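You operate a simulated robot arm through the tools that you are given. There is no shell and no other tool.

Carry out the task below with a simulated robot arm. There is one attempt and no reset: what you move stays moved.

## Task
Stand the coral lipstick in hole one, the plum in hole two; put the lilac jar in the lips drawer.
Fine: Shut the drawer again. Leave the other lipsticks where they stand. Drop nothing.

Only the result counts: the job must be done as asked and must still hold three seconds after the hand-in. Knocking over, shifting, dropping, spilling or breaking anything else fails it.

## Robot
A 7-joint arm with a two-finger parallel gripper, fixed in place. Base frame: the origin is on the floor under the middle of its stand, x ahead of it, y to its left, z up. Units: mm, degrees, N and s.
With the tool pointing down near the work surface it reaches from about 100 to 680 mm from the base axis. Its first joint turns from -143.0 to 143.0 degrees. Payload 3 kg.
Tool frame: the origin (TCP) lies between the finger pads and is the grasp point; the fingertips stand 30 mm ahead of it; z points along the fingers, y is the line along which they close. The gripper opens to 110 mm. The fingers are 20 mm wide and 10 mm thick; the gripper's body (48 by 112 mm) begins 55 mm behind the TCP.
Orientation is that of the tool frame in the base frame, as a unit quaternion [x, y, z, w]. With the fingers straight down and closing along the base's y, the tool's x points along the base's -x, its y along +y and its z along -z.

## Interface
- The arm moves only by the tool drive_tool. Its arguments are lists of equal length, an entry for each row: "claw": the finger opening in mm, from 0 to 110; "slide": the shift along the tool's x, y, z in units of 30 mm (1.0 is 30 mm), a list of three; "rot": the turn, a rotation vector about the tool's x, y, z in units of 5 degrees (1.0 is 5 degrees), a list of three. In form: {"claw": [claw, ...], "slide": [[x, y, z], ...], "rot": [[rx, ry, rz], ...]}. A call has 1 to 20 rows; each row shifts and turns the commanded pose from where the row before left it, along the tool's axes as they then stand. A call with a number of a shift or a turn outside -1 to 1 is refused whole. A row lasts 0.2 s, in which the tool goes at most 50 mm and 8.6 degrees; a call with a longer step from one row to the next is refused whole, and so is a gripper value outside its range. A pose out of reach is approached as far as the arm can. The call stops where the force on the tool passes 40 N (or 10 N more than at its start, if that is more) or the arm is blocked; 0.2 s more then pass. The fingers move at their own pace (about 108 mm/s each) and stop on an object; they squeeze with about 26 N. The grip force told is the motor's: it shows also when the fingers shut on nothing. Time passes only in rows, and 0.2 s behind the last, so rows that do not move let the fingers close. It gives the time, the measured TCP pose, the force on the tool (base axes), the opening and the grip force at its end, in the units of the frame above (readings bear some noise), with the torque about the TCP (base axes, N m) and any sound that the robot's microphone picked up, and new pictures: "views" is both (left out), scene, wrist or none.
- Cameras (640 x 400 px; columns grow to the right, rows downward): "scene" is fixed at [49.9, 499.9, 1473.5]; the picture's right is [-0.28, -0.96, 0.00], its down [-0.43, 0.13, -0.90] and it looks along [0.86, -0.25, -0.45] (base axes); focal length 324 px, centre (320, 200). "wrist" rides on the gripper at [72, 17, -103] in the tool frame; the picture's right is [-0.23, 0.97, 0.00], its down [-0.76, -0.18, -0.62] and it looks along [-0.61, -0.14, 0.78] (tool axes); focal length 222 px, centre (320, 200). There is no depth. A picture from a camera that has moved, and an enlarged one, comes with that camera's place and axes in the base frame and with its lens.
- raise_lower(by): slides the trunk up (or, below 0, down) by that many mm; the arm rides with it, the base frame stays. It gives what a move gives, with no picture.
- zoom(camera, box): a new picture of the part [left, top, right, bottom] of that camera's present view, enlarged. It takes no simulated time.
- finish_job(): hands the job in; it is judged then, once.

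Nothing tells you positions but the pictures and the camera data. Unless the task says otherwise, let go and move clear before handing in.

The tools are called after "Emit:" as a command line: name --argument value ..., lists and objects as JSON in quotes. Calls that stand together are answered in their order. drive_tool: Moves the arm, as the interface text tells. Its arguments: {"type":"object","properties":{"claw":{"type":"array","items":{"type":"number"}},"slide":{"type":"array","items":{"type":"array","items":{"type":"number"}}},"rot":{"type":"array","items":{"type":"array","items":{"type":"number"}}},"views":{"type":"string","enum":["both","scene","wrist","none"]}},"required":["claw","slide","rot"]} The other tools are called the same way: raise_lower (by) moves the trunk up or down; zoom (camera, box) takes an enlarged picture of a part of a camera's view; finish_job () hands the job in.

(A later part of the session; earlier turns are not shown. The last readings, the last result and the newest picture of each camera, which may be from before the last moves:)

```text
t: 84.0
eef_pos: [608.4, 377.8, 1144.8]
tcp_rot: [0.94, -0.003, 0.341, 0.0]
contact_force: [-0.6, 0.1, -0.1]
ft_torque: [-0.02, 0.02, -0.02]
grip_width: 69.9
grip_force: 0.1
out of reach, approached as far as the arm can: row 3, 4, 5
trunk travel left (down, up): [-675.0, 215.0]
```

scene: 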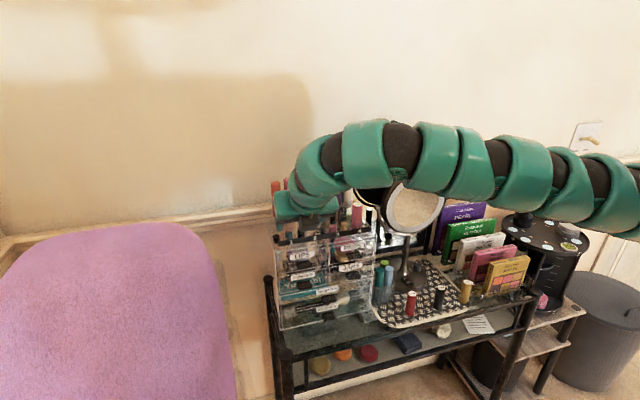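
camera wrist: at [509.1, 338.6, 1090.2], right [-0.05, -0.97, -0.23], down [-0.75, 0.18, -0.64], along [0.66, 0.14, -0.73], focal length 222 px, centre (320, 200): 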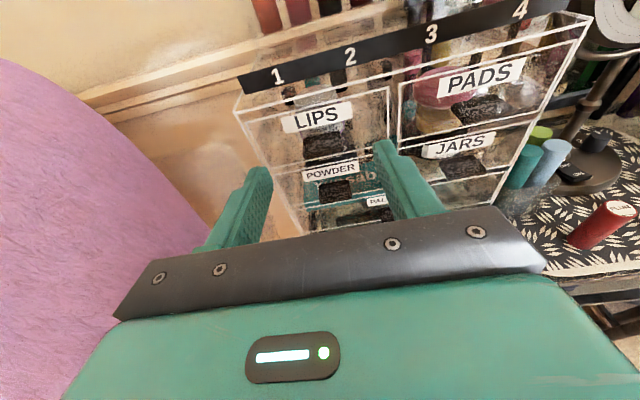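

Emit:
drive_tool --claw '[70, 70, 70, 70, 70]' --slide '[[0.585, -0.017, 0.6], [0.585, -0.017, 0.6], [0.585, -0.017, 0.6], [0.585, -0.017, 0.6], [0, 0, 0]]' --rot '[[0, 0, 0], [0, 0, 0], [0, 0, 0], [0, 0, 0], [0, 0, 0]]'

Emit:
zoom --camera "wrist" --box '[200, 60, 440, 220]'

```text
t: 85.2
eef_pos: [684.0, 372.9, 1135.0]
tcp_rot: [0.94, -0.002, 0.341, -0.001]
contact_force: [0.3, -0.4, 0.2]
ft_torque: [0.01, 0.01, 0.0]
grip_width: 70.0
grip_force: 0.0
out of reach, approached as far as the arm can: row 3, 4
trunk travel left (down, up): [-675.0, 215.0]
camera wrist: at [673.6, 355.7, 1261.0], right [-0.18, -0.97, -0.15], down [-0.98, 0.18, -0.01], along [0.04, 0.14, -0.99], focal length 222 px, centre (320, 200)
```

scene: 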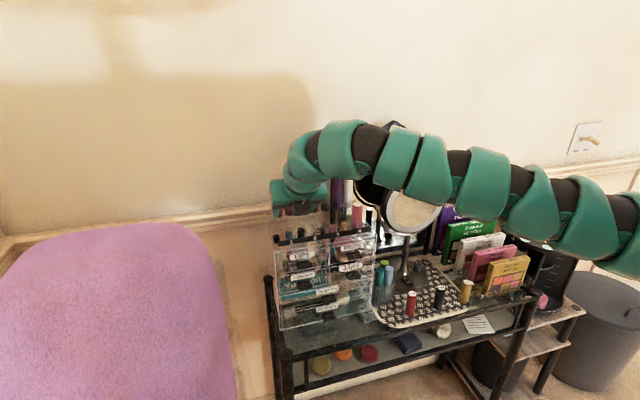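
wrist: 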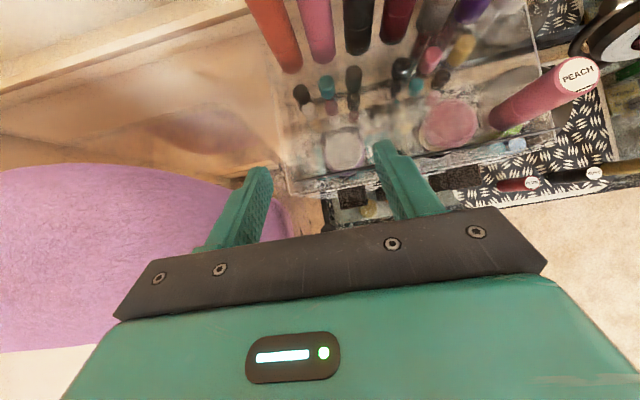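

```text
2.50 times, centred on (320, 140) of wrist
camera zoom: at [673.6, 355.7, 1261.0], right [-0.18, -0.97, -0.15], down [-0.98, 0.18, -0.01], along [0.04, 0.14, -0.99], focal length 555 px, centre (320, 350)
```

zoom: 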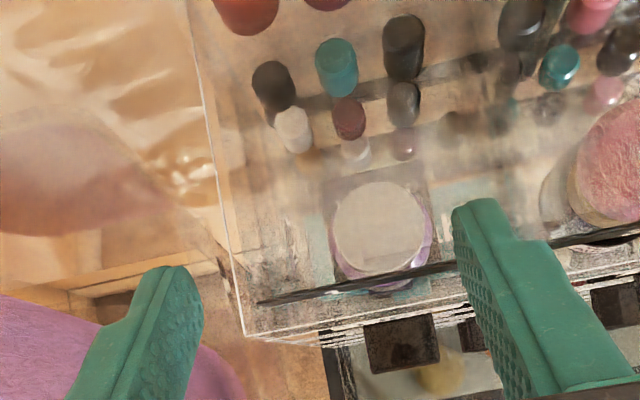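

Reach is limited to r≈779 at this trunk height. I'll raise the trunk and lower the hand to find the better range for hole 1.

Emit:
raise_lower --by 120

Emit:
drive_tool --claw '[70, 70, 70, 70, 70, 70]' --slide '[[-0.64, 0, 0.766], [-0.64, 0, 0.766], [-0.64, 0, 0.766], [-0.64, 0, 0.766], [0, 0, 0], [0, 0, 0]]' --rot '[[0, 0, 0], [0, 0, 0], [0, 0, 0], [0, 0, 0], [0, 0, 0], [0, 0, 0]]' --views "none"

Emit:
drive_tool --claw '[70, 70, 70, 70, 70]' --slide '[[0.5, -0.1, 0.43], [0.5, 0, 0.43], [0.3, 0, 0.26], [0, 0, 0], [0, 0, 0]]' --rot '[[0, 0, 0], [0, 0, 0], [0, 0, 0], [0, 0, 0], [0, 0, 0]]' --views "scene"

```text
t: 86.7
eef_pos: [684.1, 373.3, 1253.6]
tcp_rot: [0.94, -0.003, 0.342, -0.001]
contact_force: [0.4, 0.6, -0.5]
ft_torque: [0.01, -0.02, 0.0]
grip_width: 69.9
grip_force: 0.0
trunk travel left (down, up): [-795.0, 95.0]
```

```text
t: 88.1
eef_pos: [683.5, 374.5, 1134.1]
tcp_rot: [0.94, -0.003, 0.341, 0.0]
contact_force: [0.4, 0.9, 0.5]
ft_torque: [0.01, 0.02, -0.03]
grip_width: 70.2
grip_force: 0.1
trunk travel left (down, up): [-795.0, 95.0]
```

```text
t: 89.3
eef_pos: [700.2, 361.9, 1127.8]
tcp_rot: [0.94, -0.004, 0.341, 0.0]
contact_force: [0.8, 0.3, -0.2]
ft_torque: [0.01, 0.0, -0.03]
grip_width: 69.8
grip_force: 0.1
out of reach, approached as far as the arm can: row 1, 2, 3
trunk travel left (down, up): [-795.0, 95.0]
```

scene: 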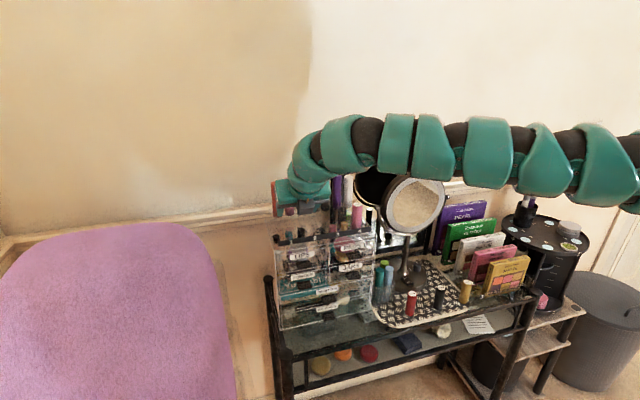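

Reach at 40° tilt stops about 35 mm short of hole 1, so I'll use about 55° tilt plus some yaw toward the arm's radial direction there. First I'll calibrate the hole geometry by viewing PEACH in hole 4 up close, without touching it.

Emit:
drive_tool --claw '[70, 70, 70, 70, 70, 70, 70, 70, 70, 70]' --slide '[[0.05, 0.905, -0.142], [0.05, 0.905, -0.142], [0.05, 0.905, -0.142], [0.05, 0.905, -0.142], [0.05, 0.905, -0.142], [0.05, 0.905, -0.142], [0, 0, 0], [0, 0, 0], [0, 0, 0], [0, 0, 0]]' --rot '[[0, 0, 0], [0, 0, 0], [0, 0, 0], [0, 0, 0], [0, 0, 0], [0, 0, 0], [0, 1, 0], [0, 1, 0], [0, 1, 0], [0, 0, 0]]'

```text
t: 91.5
eef_pos: [739.4, 243.2, 1145.3]
tcp_rot: [0.887, -0.005, 0.461, 0.002]
contact_force: [-0.1, 0.0, -0.9]
ft_torque: [0.03, 0.0, 0.0]
grip_width: 70.2
grip_force: 0.1
out of reach, approached as far as the arm can: row 5, 6, 7, 8, 9
trunk travel left (down, up): [-795.0, 95.0]
camera wrist: at [695.7, 226.8, 1264.5], right [-0.14, -0.97, -0.19], down [-0.95, 0.19, -0.27], along [0.29, 0.14, -0.95], focal length 222 px, centre (320, 200)
```

scene: 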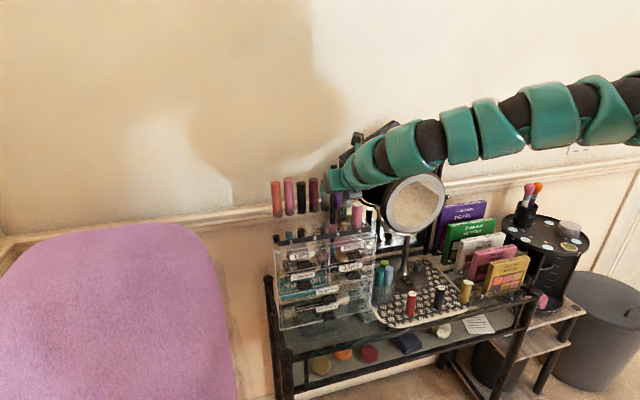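
wrist: 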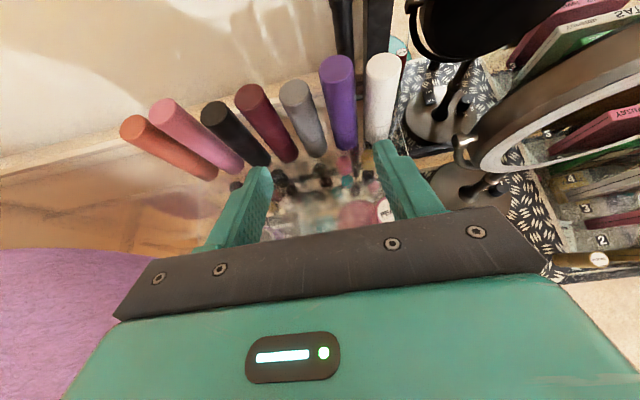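

The arm drifted outward near its inner limit, so I want a more natural configuration. I'll raise the trunk (which also lifts the hand clear) and yaw the tool to align with the arm's direction.

Emit:
raise_lower --by 60

Emit:
drive_tool --claw '[70, 70, 70, 70, 70, 70, 70]' --slide '[[-0.24, 0, -0.34], [-0.24, 0, -0.34], [0, 0, 0], [0, 0, 0], [0, 0, 0], [0, 0, 0], [0, 0, 0]]' --rot '[[0.819, 0, -0.574], [0.819, 0, -0.574], [0.819, 0, -0.574], [0.819, 0, -0.574], [0.819, 0, -0.574], [0, 0, 0], [0, 0, 0]]'

```text
t: 92.5
eef_pos: [737.3, 244.7, 1205.0]
tcp_rot: [0.887, -0.003, 0.462, 0.001]
contact_force: [0.0, 0.4, -0.1]
ft_torque: [-0.01, 0.01, -0.01]
grip_width: 70.1
grip_force: 0.1
trunk travel left (down, up): [-855.0, 35.0]
```

```text
t: 94.1
eef_pos: [752.3, 279.3, 1191.7]
tcp_rot: [0.867, 0.188, 0.451, -0.099]
contact_force: [0.5, -0.1, 0.0]
ft_torque: [0.02, 0.0, 0.02]
grip_width: 69.8
grip_force: 0.0
out of reach, approached as far as the arm can: row 1, 2, 3, 4, 5
trunk travel left (down, up): [-855.0, 35.0]
camera wrist: at [721.8, 245.8, 1310.9], right [0.29, -0.94, -0.19], down [-0.94, -0.23, -0.26], along [0.2, 0.25, -0.95], focal length 222 px, centre (320, 200)
```

scene: 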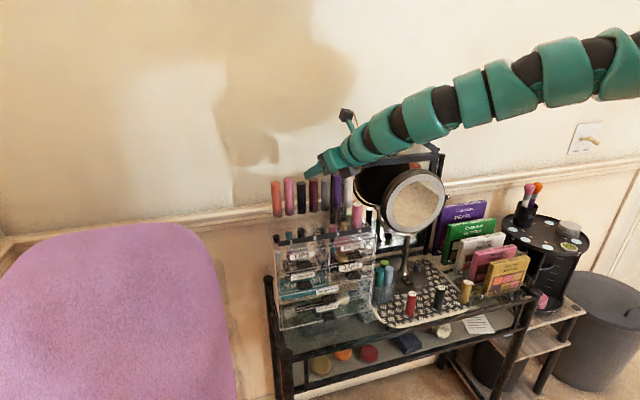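
wrist: 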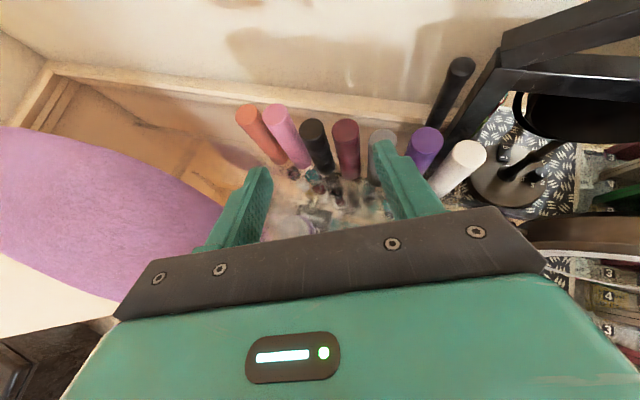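

The forearm is now in line with the tool, which is why it's limited: for larger tilts the trunk should be lower. I'll raise the hand and lower the trunk together.

Emit:
drive_tool --claw '[70, 70, 70, 70, 70]' --slide '[[0.819, 0, -0.574], [0.819, 0, -0.574], [0.819, 0, -0.574], [0.819, 0, -0.574], [0, 0, 0]]' --rot '[[0, 0, 0], [0, 0, 0], [0, 0, 0], [0, 0, 0], [0, 0, 0]]' --views "none"

Emit:
raise_lower --by -120

Emit:
drive_tool --claw '[70, 70, 70, 70]' --slide '[[-0.574, 0, -0.819], [-0.574, 0, -0.819], [0, 0, 0], [0, 0, 0]]' --rot '[[0, 0, 0], [0, 0, 0], [0, 0, 0], [0, 0, 0]]' --views "scene"

```text
t: 95.3
eef_pos: [761.8, 288.1, 1310.3]
tcp_rot: [0.868, 0.189, 0.449, -0.098]
contact_force: [-0.1, 0.2, 0.2]
ft_torque: [0.0, -0.01, -0.03]
grip_width: 69.8
grip_force: 0.1
out of reach, approached as far as the arm can: row 1, 2
trunk travel left (down, up): [-855.0, 35.0]
```

```text
t: 96.8
eef_pos: [760.6, 287.5, 1190.6]
tcp_rot: [0.867, 0.188, 0.451, -0.099]
contact_force: [0.3, 0.1, -0.3]
ft_torque: [0.07, -0.01, -0.01]
grip_width: 69.9
grip_force: 0.0
trunk travel left (down, up): [-735.0, 155.0]
```

```text
t: 97.8
eef_pos: [756.3, 293.0, 1192.9]
tcp_rot: [0.868, 0.188, 0.45, -0.098]
contact_force: [0.3, -0.6, 0.1]
ft_torque: [-0.01, -0.02, 0.01]
grip_width: 70.0
grip_force: 0.1
out of reach, approached as far as the arm can: row 1, 2
trunk travel left (down, up): [-735.0, 155.0]
```

scene: 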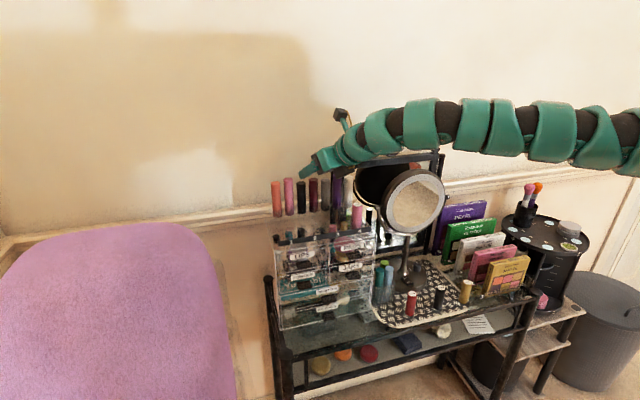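

The geometry suggests a better approach: a near-horizontal tool (80° tilt), which worked freely with the drawer and extends the reach. I'll use it for both picking and placing. First I'll rotate to it up high, clear of everything.

Emit:
raise_lower --by 60

Emit:
drive_tool --claw '[70, 70, 70, 70, 70, 70]' --slide '[[0, 0, 0], [0, 0, 0], [0, 0, 0], [0, 0, 0], [0, 0, 0], [0, 0, 0]]' --rot '[[0, 1, 0], [0, 1, 0], [0, 1, 0], [0, 1, 0], [0, 1, 0], [0, 0, 0]]' --views "scene"

```text
t: 98.8
eef_pos: [755.1, 293.3, 1253.4]
tcp_rot: [0.868, 0.188, 0.45, -0.098]
contact_force: [0.0, 0.0, 0.0]
ft_torque: [0.01, -0.01, 0.03]
grip_width: 70.2
grip_force: 0.2
trunk travel left (down, up): [-795.0, 95.0]
```

```text
t: 100.2
eef_pos: [764.9, 300.3, 1252.6]
tcp_rot: [0.749, 0.163, 0.627, -0.137]
contact_force: [0.4, 0.1, -0.1]
ft_torque: [0.01, 0.0, -0.03]
grip_width: 69.8
grip_force: 0.1
out of reach, approached as far as the arm can: row 1, 2
trunk travel left (down, up): [-795.0, 95.0]
```

scene: 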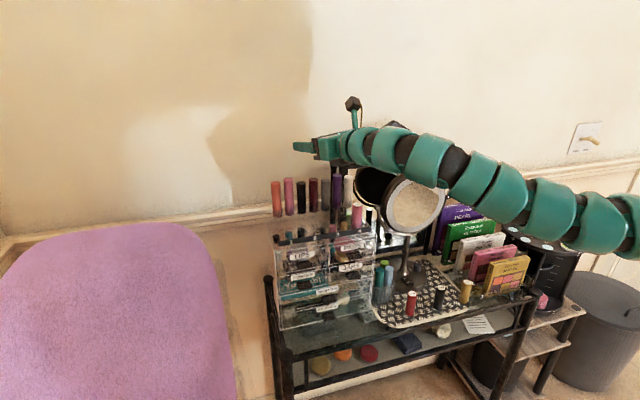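

That works: 80° tilt, 25° yaw, arm free. Now I'll retreat from over the organiser and turn the yaw back to 0 to view PEACH closely.

Emit:
drive_tool --claw '[70, 70, 70, 70, 70, 70, 70, 70, 70, 70]' --slide '[[-0.16, 0.383, -0.9], [-0.16, 0.383, -0.9], [-0.16, 0.383, -0.9], [-0.16, 0.383, -0.9], [0, 0, 0], [0, 0, 0], [0, 0, 0], [0, 0, 0], [0, 0, 0], [0, 0, 0]]' --rot '[[0, 0, 0], [0, 0, 0], [0, 0, 0], [0, 0, 0], [-0.985, 0, 0.174], [-0.985, 0, 0.174], [-0.985, 0, 0.174], [-0.985, 0, 0.174], [-0.985, 0, 0.174], [0, 0, 0]]' --views "scene"

```text
t: 102.4
eef_pos: [726.7, 277.0, 1249.9]
tcp_rot: [0.767, -0.004, 0.641, 0.003]
contact_force: [0.2, -0.6, -1.0]
ft_torque: [0.01, 0.02, 0.01]
grip_width: 69.9
grip_force: 0.1
out of reach, approached as far as the arm can: row 2, 3, 4
trunk travel left (down, up): [-795.0, 95.0]
```

scene: 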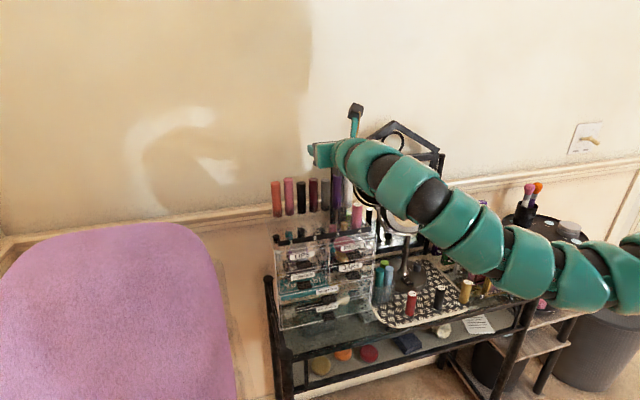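

Emit:
drive_tool --claw '[70, 70, 70, 70, 70, 70, 70]' --slide '[[-0.692, 0.433, -0.087], [-0.692, 0.433, -0.087], [-0.692, 0.433, -0.087], [-0.692, 0.433, -0.087], [-0.692, 0.433, -0.087], [-0.692, 0.433, -0.087], [0, 0, 0]]' --rot '[[0, 0, 0], [0, 0, 0], [0, 0, 0], [0, 0, 0], [0, 0, 0], [0, 0, 0], [0, 0, 0]]'

Emit:
zoom --camera "wrist" --box '[220, 60, 460, 220]'

```text
t: 104.0
eef_pos: [689.7, 198.6, 1129.2]
tcp_rot: [0.767, -0.004, 0.642, 0.003]
contact_force: [0.2, -0.1, -0.6]
ft_torque: [-0.02, 0.0, 0.0]
grip_width: 69.7
grip_force: 0.0
trunk travel left (down, up): [-795.0, 95.0]
camera wrist: at [600.1, 182.7, 1219.3], right [-0.05, -0.97, -0.22], down [-0.75, 0.18, -0.64], along [0.66, 0.14, -0.74], focal length 222 px, centre (320, 200)
```

scene: 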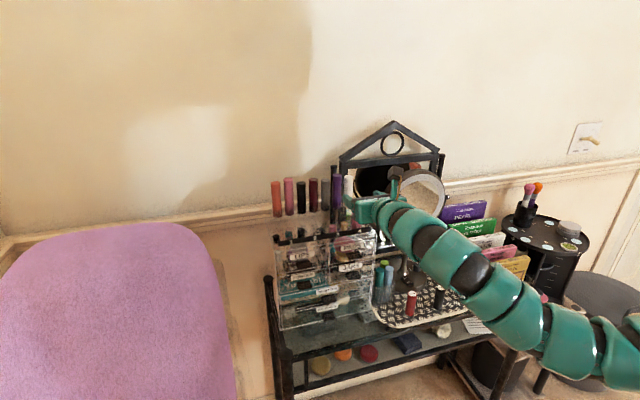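
wrist: 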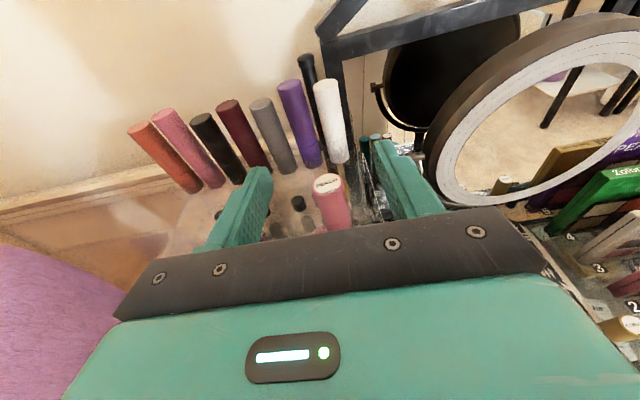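

```text
2.50 times, centred on (340, 140) of wrist
camera zoom: at [600.1, 182.7, 1219.3], right [-0.05, -0.97, -0.22], down [-0.75, 0.18, -0.64], along [0.66, 0.14, -0.74], focal length 555 px, centre (270, 350)
```

zoom: 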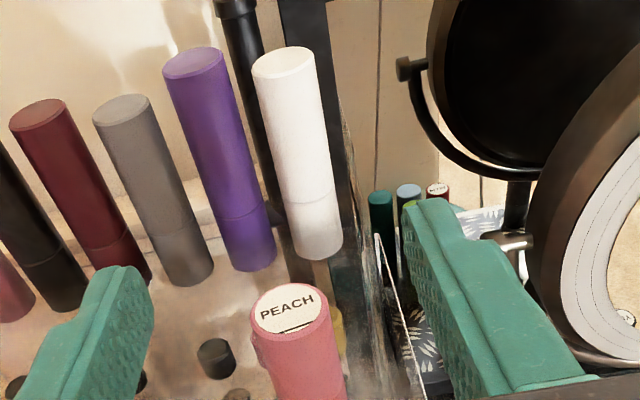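

PEACH's cap is measured consistently by both cameras at (727.8, 198.7, 1094.4). That puts hole 1 at about (727.8, 378.8) and hole 2 at about (727.8, 318.8). Now I'll retreat and head to the CORAL lipstick.

Emit:
drive_tool --claw '[70, 70, 70, 70, 70]' --slide '[[-0.17, 0, -0.984], [-0.17, 0, -0.984], [-0.17, 0, -0.984], [-0.17, 0, -0.984], [0, 0, 0]]' --rot '[[0, 0, 0], [0, 0, 0], [0, 0, 0], [0, 0, 0], [0, 0, 0]]' --views "none"

Emit:
drive_tool --claw '[70, 70, 70, 70, 70, 70, 70, 70, 70, 70, 70, 70, 70]' --slide '[[0, 0.92, 0], [0, 0.92, 0], [0, 0.92, 0], [0, 0.92, 0], [0, 0.92, 0], [0, 0.92, 0], [0, 0.92, 0], [0, 0.92, 0], [0, 0.92, 0], [0, 0.92, 0], [0, 0.92, 0], [0, 0.92, 0], [0, 0, 0]]' --rot '[[0, 0, 0], [0, 0, 0], [0, 0, 0], [0, 0, 0], [0, 0, 0], [0, 0, 0], [0, 0, 0], [0, 0, 0], [0, 0, 0], [0, 0, 0], [0, 0, 0], [0, 0, 0], [0, 0, 0]]'

```text
t: 105.2
eef_pos: [569.9, 199.9, 1129.6]
tcp_rot: [0.767, -0.002, 0.642, 0.002]
contact_force: [0.4, 0.2, 0.3]
ft_torque: [0.04, 0.06, 0.04]
grip_width: 70.1
grip_force: 0.0
trunk travel left (down, up): [-795.0, 95.0]
```

```text
t: 108.0
eef_pos: [602.4, -108.8, 1098.1]
tcp_rot: [0.767, -0.003, 0.642, 0.003]
contact_force: [-1.2, -0.2, -1.4]
ft_torque: [-0.02, 0.0, -0.07]
grip_width: 70.1
grip_force: 0.0
out of reach, approached as far as the arm can: row 8, 9, 10, 11, 12
trunk travel left (down, up): [-795.0, 95.0]
camera wrist: at [513.6, -127.1, 1187.8], right [-0.05, -0.97, -0.22], down [-0.75, 0.18, -0.64], along [0.67, 0.14, -0.73], focal length 222 px, centre (320, 200)
```

scene: 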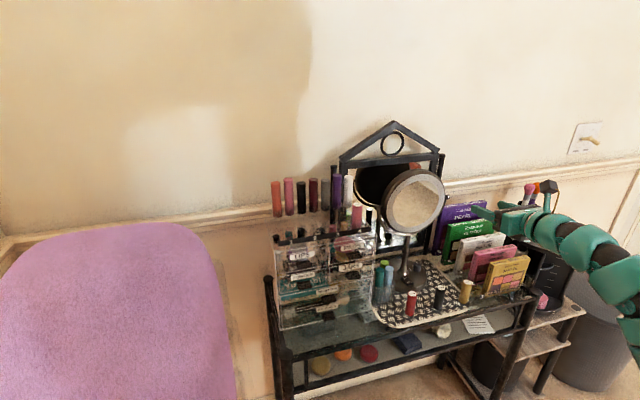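
wrist: 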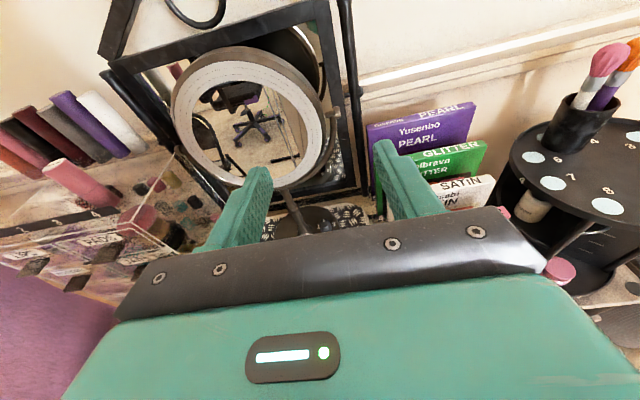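

Emit:
raise_lower --by -120

Emit:
drive_tool --claw '[70, 70, 70, 60, 60]' --slide '[[-0.9, 0.1, 0.16], [-0.9, 0.2, 0.16], [-0.9, 0.2, 0.16], [0, 0, 0], [0, 0, 0]]' --rot '[[0, 0, 0], [0, 0, 0], [0, 0, 0], [0, 0, 0], [0, 0, 0]]'

Emit:
zoom --camera "wrist" --box '[180, 60, 460, 230]'

```text
t: 109.5
eef_pos: [602.1, -109.8, 978.2]
tcp_rot: [0.767, -0.004, 0.642, 0.003]
contact_force: [-0.1, 0.6, -0.4]
ft_torque: [-0.02, -0.01, -0.01]
grip_width: 69.9
grip_force: 0.1
trunk travel left (down, up): [-675.0, 215.0]
```

```text
t: 110.7
eef_pos: [602.9, -126.8, 892.7]
tcp_rot: [0.767, -0.004, 0.642, 0.003]
contact_force: [0.5, 0.7, -0.3]
ft_torque: [0.0, -0.01, -0.04]
grip_width: 59.7
grip_force: 0.2
trunk travel left (down, up): [-675.0, 215.0]
camera wrist: at [513.1, -143.2, 983.9], right [-0.05, -0.97, -0.22], down [-0.75, 0.18, -0.64], along [0.67, 0.14, -0.73], focal length 222 px, centre (320, 200)
```

scene: 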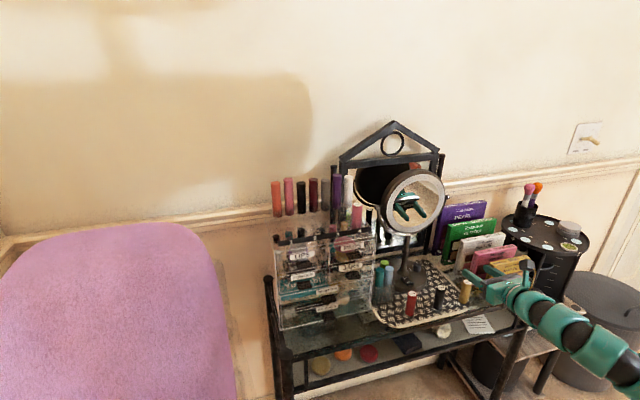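
wrist: 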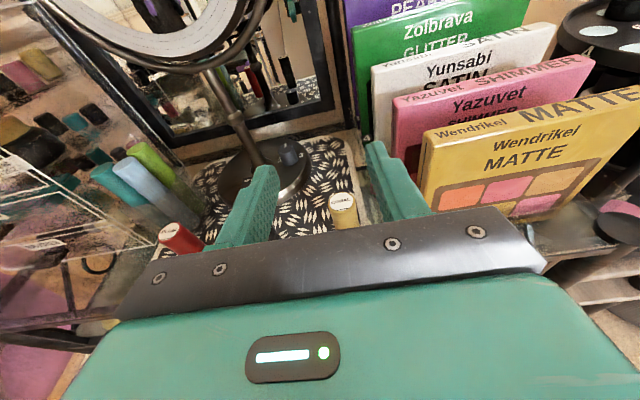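

```text
2.29 times, centred on (320, 145) of wrist
camera zoom: at [513.1, -143.2, 983.9], right [-0.05, -0.97, -0.22], down [-0.75, 0.18, -0.64], along [0.67, 0.14, -0.73], focal length 508 px, centre (320, 326)
```

zoom: 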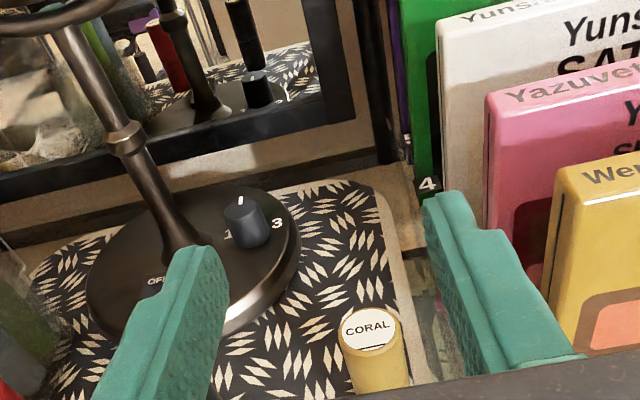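

CORAL is at about (649.5, -134.1) with cap top z≈825, and the MATTE palette's edge is near y≈-200, so there's room. I'll lower in front of it with a narrower opening.

Emit:
drive_tool --claw '[56, 52, 52, 52]' --slide '[[-0.937, 0.081, 0.11], [-0.937, 0.081, 0.11], [-0.937, 0.081, 0.11], [0, 0, 0]]' --rot '[[0, 0, 0], [0, 0, 0], [0, 0, 0], [0, 0, 0]]'

Emit:
zoom --camera "wrist" --box '[200, 60, 440, 220]'

Emit:
zoom --camera "scene" --box '[430, 250, 540, 330]'

```text
t: 111.7
eef_pos: [597.1, -134.6, 810.2]
tcp_rot: [0.766, -0.004, 0.642, 0.003]
contact_force: [-0.4, -0.2, 0.4]
ft_torque: [0.01, -0.01, 0.01]
grip_width: 52.3
grip_force: 0.0
trunk travel left (down, up): [-675.0, 215.0]
camera wrist: at [508.6, -150.8, 899.8], right [-0.05, -0.97, -0.22], down [-0.74, 0.18, -0.64], along [0.67, 0.14, -0.73], focal length 222 px, centre (320, 200)
```

scene: 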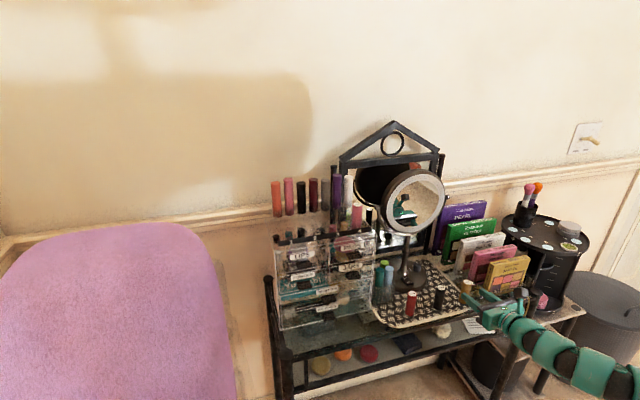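
wrist: 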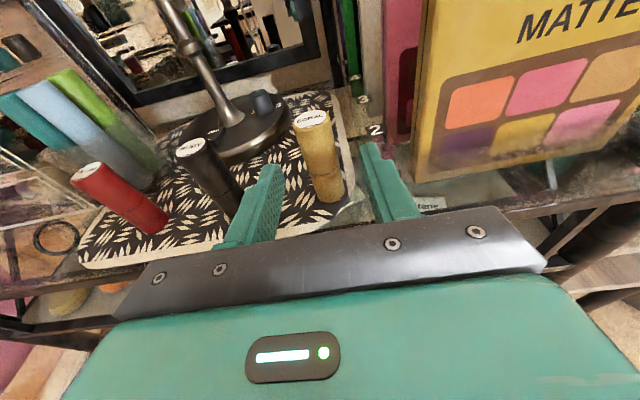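

```text
2.50 times, centred on (320, 140) of wrist
camera zoom: at [508.6, -150.8, 899.8], right [-0.05, -0.97, -0.22], down [-0.74, 0.18, -0.64], along [0.67, 0.14, -0.73], focal length 555 px, centre (320, 350)
```

zoom: 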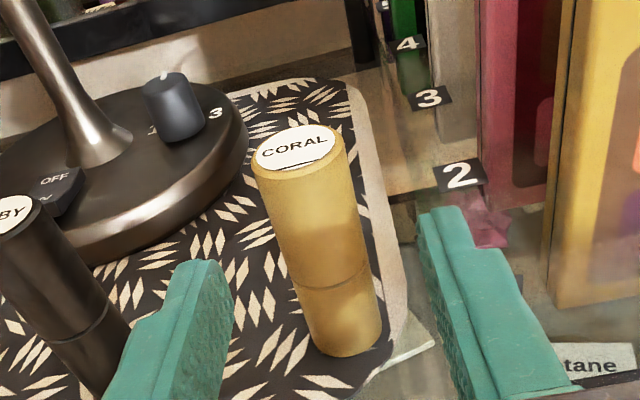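

```text
5.00 times, centred on (485, 290) of scene
camera zoom: at [49.9, 499.9, 1473.5], right [-0.28, -0.96, 0.0], down [-0.43, 0.13, -0.9], along [0.86, -0.25, -0.45], focal length 1621 px, centre (-505, -250)
```

zoom: 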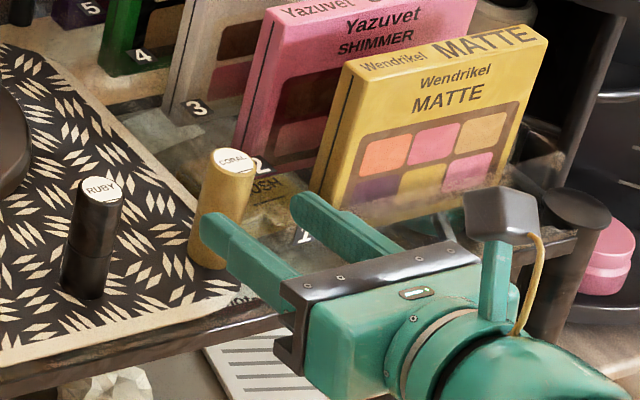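

Aligned. Moving forward so the fingers straddle the upper part of CORAL.

Emit:
drive_tool --claw '[52, 52, 52, 52]' --slide '[[0.062, -0.007, 0.49], [0.062, -0.007, 0.49], [0.062, -0.007, 0.49], [0, 0, 0]]' --rot '[[0, 0, 0], [0, 0, 0], [0, 0, 0], [0, 0, 0]]'

Emit:
zoom --camera "wrist" --box '[200, 60, 440, 220]'

Emit:
zoom --camera "scene" --box '[430, 250, 540, 330]'

```text
t: 112.7
eef_pos: [642.1, -132.6, 808.0]
tcp_rot: [0.766, -0.004, 0.643, 0.003]
contact_force: [0.1, 0.9, 0.5]
ft_torque: [-0.01, 0.02, 0.03]
grip_width: 51.9
grip_force: 0.2
trunk travel left (down, up): [-675.0, 215.0]
camera wrist: at [553.7, -149.3, 898.0], right [-0.05, -0.97, -0.22], down [-0.75, 0.18, -0.64], along [0.66, 0.14, -0.73], focal length 222 px, centre (320, 200)
```

scene: 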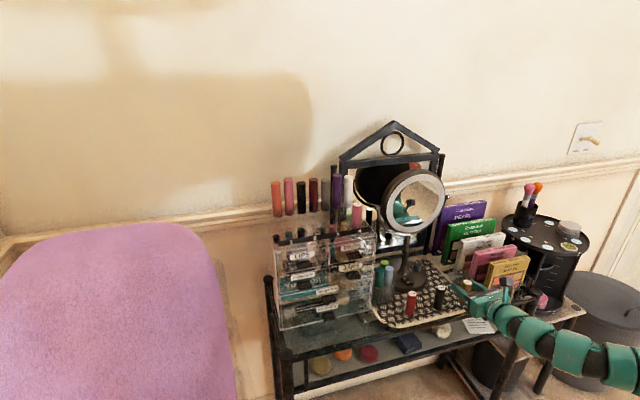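
wrist: 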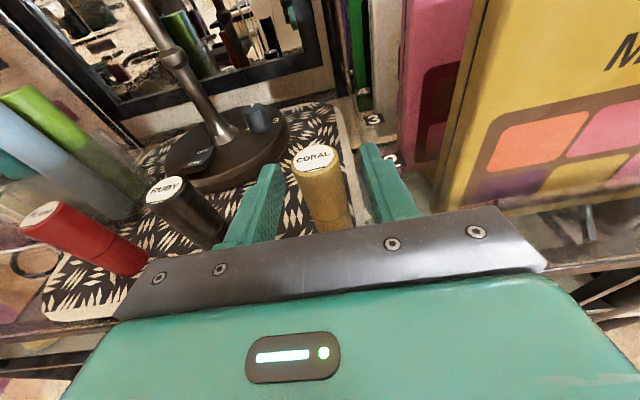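

```text
2.50 times, centred on (320, 140) of wrist
camera zoom: at [553.7, -149.3, 898.0], right [-0.05, -0.97, -0.22], down [-0.75, 0.18, -0.64], along [0.66, 0.14, -0.73], focal length 555 px, centre (320, 350)
```

zoom: 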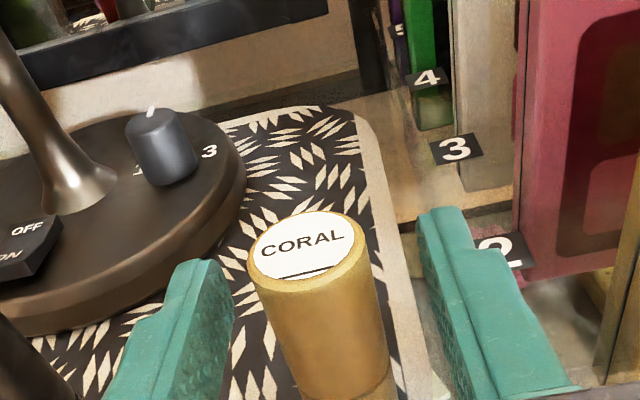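

```text
5.00 times, centred on (485, 290) of scene
camera zoom: at [49.9, 499.9, 1473.5], right [-0.28, -0.96, 0.0], down [-0.43, 0.13, -0.9], along [0.86, -0.25, -0.45], focal length 1621 px, centre (-505, -250)
```

zoom: 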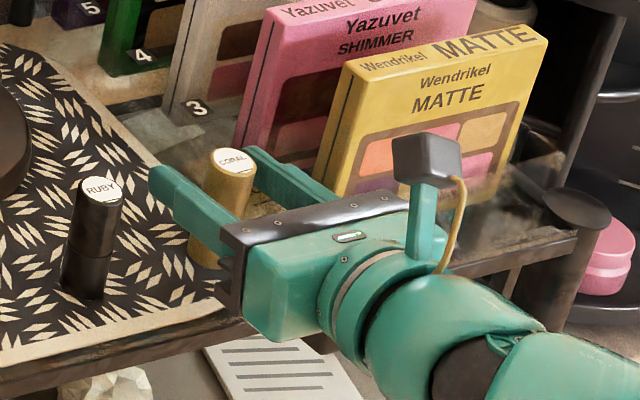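

CORAL is centred to within about 1 mm; I'll correct that 1 mm and then close gently so it isn't tipped.

Emit:
drive_tool --claw '[52, 52]' --slide '[[0, 0.035, 0], [0, 0, 0]]' --rot '[[0, 0, 0], [0, 0, 0]]' --views "none"

Emit:
drive_tool --claw '[40, 32, 28, 24, 20, 16]' --slide '[[0, 0, 0], [0, 0, 0], [0, 0, 0], [0, 0, 0], [0, 0, 0], [0, 0, 0]]' --rot '[[0, 0, 0], [0, 0, 0], [0, 0, 0], [0, 0, 0], [0, 0, 0], [0, 0, 0]]'

Emit:
zoom --camera "wrist" --box '[200, 60, 440, 220]'

Emit:
zoom --camera "scene" --box '[430, 250, 540, 330]'

```text
t: 113.3
eef_pos: [642.4, -132.4, 808.3]
tcp_rot: [0.767, -0.002, 0.641, 0.001]
contact_force: [0.2, -1.1, -0.1]
ft_torque: [0.0, -0.01, -0.03]
grip_width: 52.0
grip_force: 0.1
trunk travel left (down, up): [-675.0, 215.0]
```

```text
t: 114.7
eef_pos: [641.2, -133.2, 809.3]
tcp_rot: [0.767, -0.003, 0.642, 0.002]
contact_force: [0.7, 0.0, 0.4]
ft_torque: [0.02, -0.02, 0.0]
grip_width: 24.6
grip_force: 26.3
trunk travel left (down, up): [-675.0, 215.0]
camera wrist: at [553.7, -150.2, 898.4], right [-0.05, -0.97, -0.22], down [-0.75, 0.18, -0.64], along [0.67, 0.14, -0.73], focal length 222 px, centre (320, 200)
```

scene: 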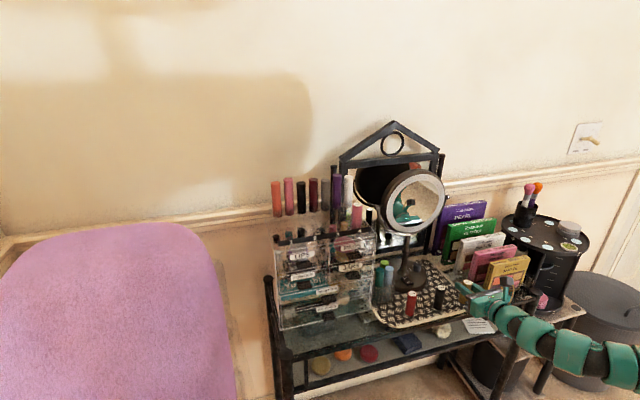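
wrist: 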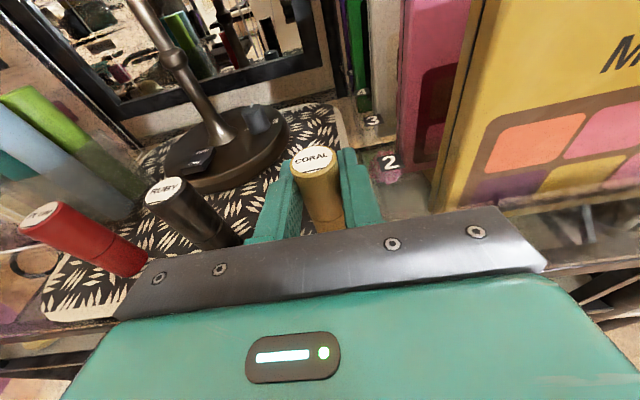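

```text
2.50 times, centred on (320, 140) of wrist
camera zoom: at [553.7, -150.2, 898.4], right [-0.05, -0.97, -0.22], down [-0.75, 0.18, -0.64], along [0.67, 0.14, -0.73], focal length 555 px, centre (320, 350)
```

zoom: 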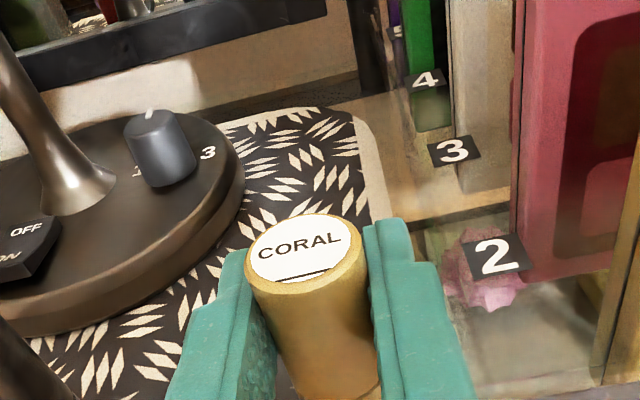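

```text
5.00 times, centred on (485, 290) of scene
camera zoom: at [49.9, 499.9, 1473.5], right [-0.28, -0.96, 0.0], down [-0.43, 0.13, -0.9], along [0.86, -0.25, -0.45], focal length 1621 px, centre (-505, -250)
```

zoom: 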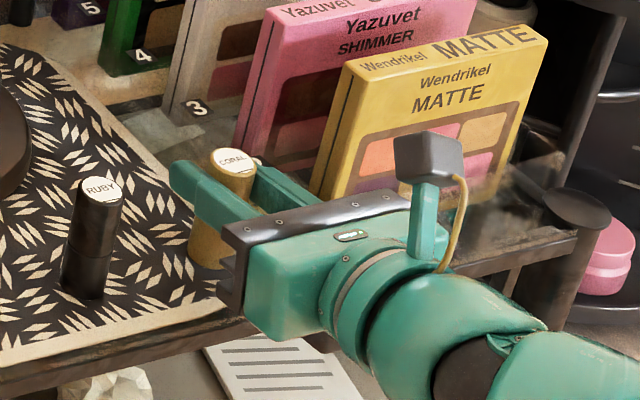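

CORAL is gripped (24.6 mm) with no net side force. Lifting straight up.

Emit:
drive_tool --claw '[10, 10, 10, 10, 10]' --slide '[[0.3, 0, -0.054], [0.6, 0, -0.107], [0.98, 0, -0.176], [0.98, 0, -0.176], [0, 0, 0]]' --rot '[[0, 0, 0], [0, 0, 0], [0, 0, 0], [0, 0, 0], [0, 0, 0]]'

Emit:
zoom --camera "wrist" --box '[200, 60, 440, 220]'

Emit:
zoom --camera "scene" --box '[430, 220, 540, 300]'

```text
t: 115.9
eef_pos: [639.7, -134.5, 895.5]
tcp_rot: [0.767, -0.003, 0.642, 0.003]
contact_force: [-0.3, 1.0, -0.6]
ft_torque: [0.0, 0.02, -0.02]
grip_width: 24.4
grip_force: 26.3
trunk travel left (down, up): [-675.0, 215.0]
camera wrist: at [551.4, -150.6, 985.6], right [-0.05, -0.97, -0.22], down [-0.75, 0.18, -0.64], along [0.66, 0.14, -0.73], focal length 222 px, centre (320, 200)
```

scene: 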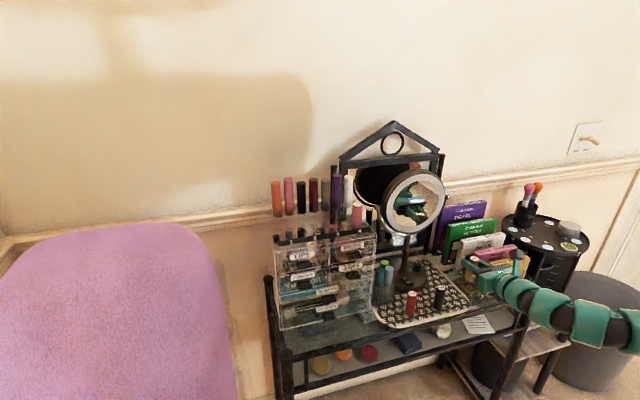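
wrist: 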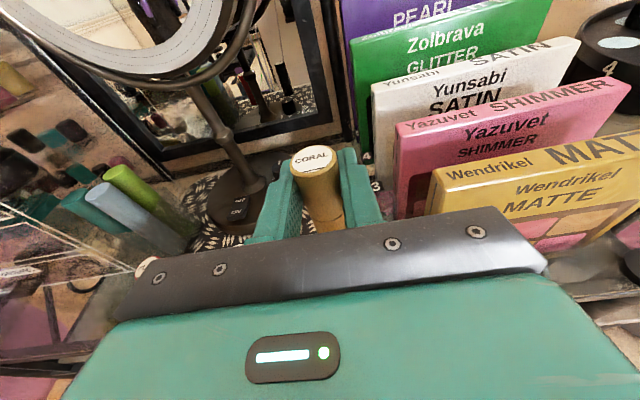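

```text
2.50 times, centred on (320, 140) of wrist
camera zoom: at [551.4, -150.6, 985.6], right [-0.05, -0.97, -0.22], down [-0.75, 0.18, -0.64], along [0.66, 0.14, -0.73], focal length 555 px, centre (320, 350)
```

zoom: 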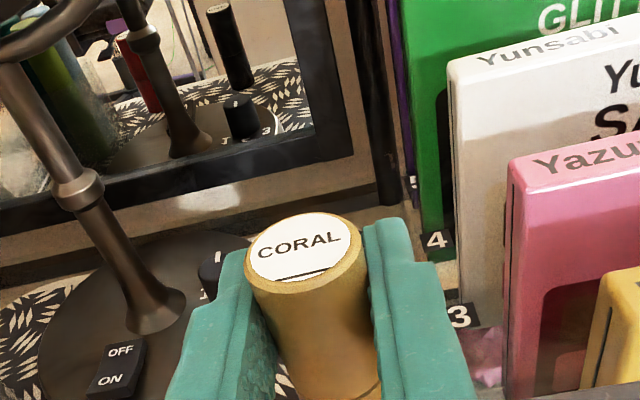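

```text
5.00 times, centred on (485, 260) of scene
camera zoom: at [49.9, 499.9, 1473.5], right [-0.28, -0.96, 0.0], down [-0.43, 0.13, -0.9], along [0.86, -0.25, -0.45], focal length 1621 px, centre (-505, -100)
```

zoom: 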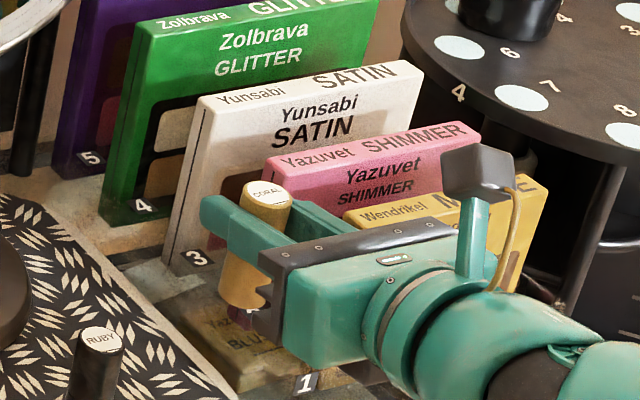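

CORAL is held upright; its axis is about 7.4 mm ahead of the TCP and the cap 14.6 mm above it. I'll retract a little and carry it to the left at moderate height, in front of everything.

Emit:
drive_tool --claw '[10, 10, 10, 10, 10, 10, 10, 10, 10, 10, 10, 10, 10, 10, 10]' --slide '[[0.785, 0, -0.818], [0.785, 0, -0.818], [0, -0.5, 0], [0, -0.928, 0], [0, -0.928, 0], [0, -0.928, 0], [0, -0.928, 0], [0, -0.928, 0], [0, -0.928, 0], [0, -0.928, 0], [0, -0.928, 0], [0, -0.928, 0], [0, -0.928, 0], [0, -0.5, 0], [0, 0, 0]]' --rot '[[0, 0, 0], [0, 0, 0], [0, 0, 0], [0, 0, 0], [0, 0, 0], [0, 0, 0], [0, 0, 0], [0, 0, 0], [0, 0, 0], [0, 0, 0], [0, 0, 0], [0, 0, 0], [0, 0, 0], [0, 0, 0], [0, 0, 0]]'

```text
t: 119.1
eef_pos: [603.7, 175.4, 952.1]
tcp_rot: [0.767, -0.003, 0.642, 0.002]
contact_force: [-0.3, -0.4, -0.2]
ft_torque: [-0.02, 0.01, 0.02]
grip_width: 24.6
grip_force: 26.0
trunk travel left (down, up): [-675.0, 215.0]
camera wrist: at [515.1, 158.8, 1042.1], right [-0.05, -0.97, -0.22], down [-0.75, 0.18, -0.64], along [0.67, 0.14, -0.73], focal length 222 px, centre (320, 200)
```

scene: 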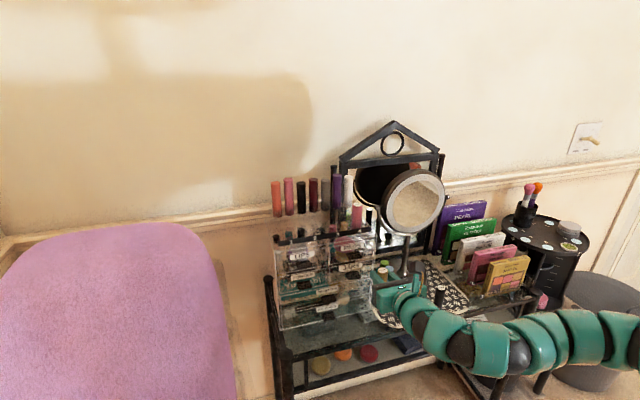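
wrist: 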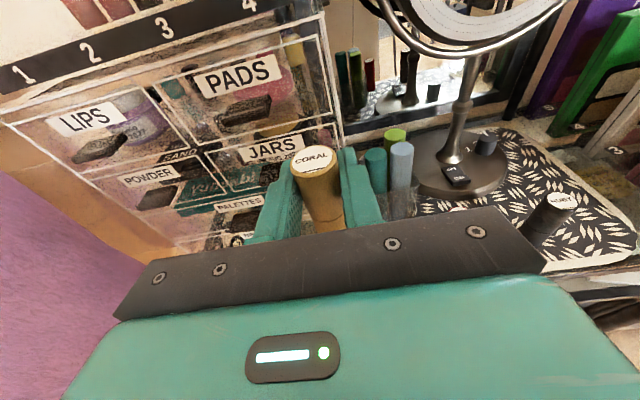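

Emit:
raise_lower --by 60

Emit:
drive_tool --claw '[10, 10, 10, 10, 10, 10, 10, 10, 10, 10, 10, 10]' --slide '[[0, -0.89, 0], [0, -0.89, 0], [0, -0.89, 0], [0, -0.89, 0], [0, -0.89, 0], [0, -0.89, 0], [0.877, 0, 0.053], [0.877, 0, 0.053], [0.877, 0, 0.053], [0.877, 0, 0.053], [0.877, 0, 0.053], [0, 0, 0]]' --rot '[[0, 0, 0], [0, 0, 0], [0, 0, 0], [0, 0, 0], [0, 0, 0], [0, 0, 0], [0, 0, 0], [0, 0, 0], [0, 0, 0], [0, 0, 0], [0, 0, 0], [0, 0, 0]]'

```text
t: 120.1
eef_pos: [604.7, 174.5, 1012.2]
tcp_rot: [0.767, -0.003, 0.642, 0.002]
contact_force: [0.2, 0.7, -0.3]
ft_torque: [0.01, -0.02, -0.02]
grip_width: 24.7
grip_force: 26.3
trunk travel left (down, up): [-735.0, 155.0]
```

```text
t: 122.7
eef_pos: [636.6, 336.7, 1140.4]
tcp_rot: [0.766, -0.003, 0.643, 0.003]
contact_force: [1.0, 0.1, -0.7]
ft_torque: [0.02, 0.0, 0.01]
grip_width: 24.4
grip_force: 26.4
trunk travel left (down, up): [-735.0, 155.0]
camera wrist: at [547.4, 319.2, 1230.6], right [-0.05, -0.97, -0.22], down [-0.75, 0.18, -0.64], along [0.66, 0.14, -0.73], focal length 222 px, centre (320, 200)
```

scene: 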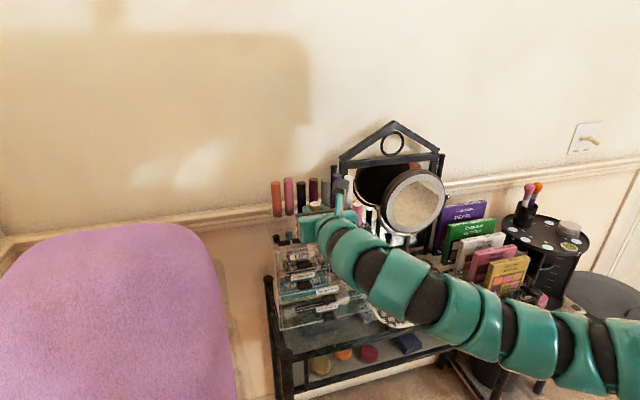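
wrist: 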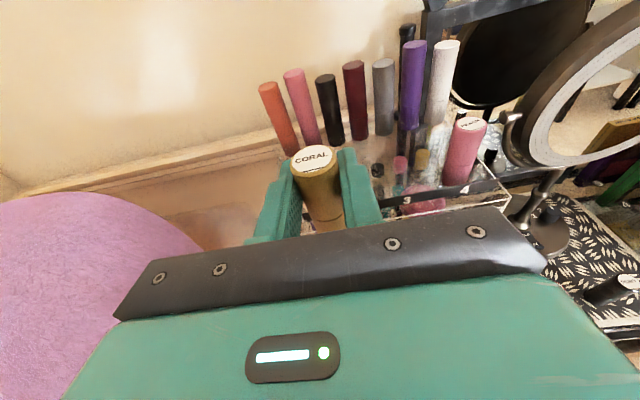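

Emit:
drive_tool --claw '[10, 10, 10, 10, 10, 10]' --slide '[[0, 0, 0], [0, 0, 0], [0, 0, 0], [0, 0, 0], [0, 0, 0], [0, 0, 0]]' --rot '[[0.984, 0, -0.176], [0.984, 0, -0.176], [0.984, 0, -0.176], [0.984, 0, -0.176], [0, 0, 0], [0, 0, 0]]' --views "none"

Emit:
drive_tool --claw '[10, 10, 10, 10, 10]' --slide '[[0.136, -0.074, 0.76], [0.136, -0.074, 0.76], [0.136, -0.074, 0.76], [0, 0, 0], [0, 0, 0]]' --rot '[[0, 0, 0], [0, 0, 0], [0, 0, 0], [0, 0, 0], [0, 0, 0]]'

```text
t: 124.1
eef_pos: [635.0, 335.9, 1140.6]
tcp_rot: [0.755, 0.13, 0.633, -0.109]
contact_force: [-0.2, 0.3, 0.1]
ft_torque: [-0.01, -0.04, -0.01]
grip_width: 24.8
grip_force: 25.9
trunk travel left (down, up): [-735.0, 155.0]
```

```text
t: 125.3
eef_pos: [700.2, 363.5, 1138.2]
tcp_rot: [0.756, 0.129, 0.632, -0.108]
contact_force: [-1.0, -0.2, -0.8]
ft_torque: [0.0, -0.02, -0.01]
grip_width: 24.3
grip_force: 25.6
trunk travel left (down, up): [-735.0, 155.0]
camera wrist: at [622.4, 318.3, 1229.5], right [0.29, -0.93, -0.22], down [-0.76, -0.08, -0.64], along [0.58, 0.35, -0.73], focal length 222 px, centre (320, 200)
```

scene: 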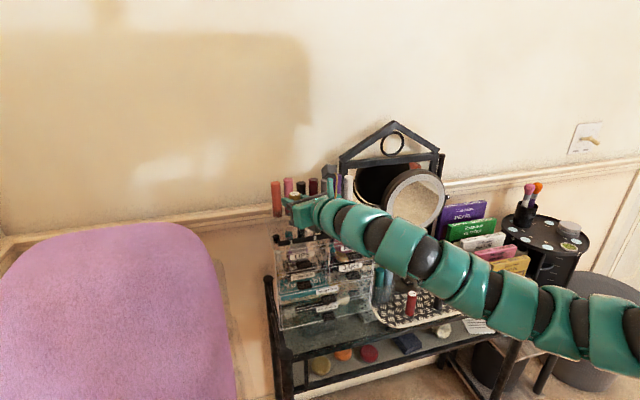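
wrist: 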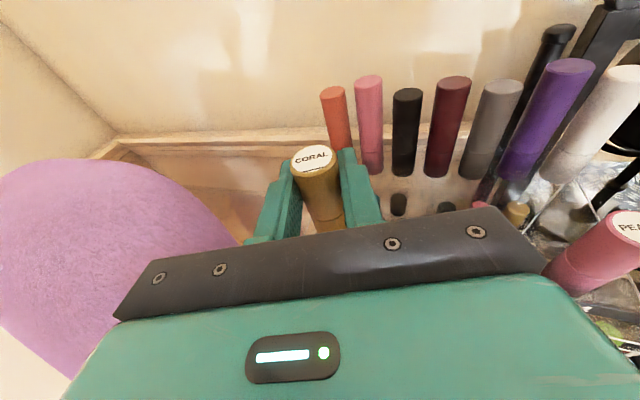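

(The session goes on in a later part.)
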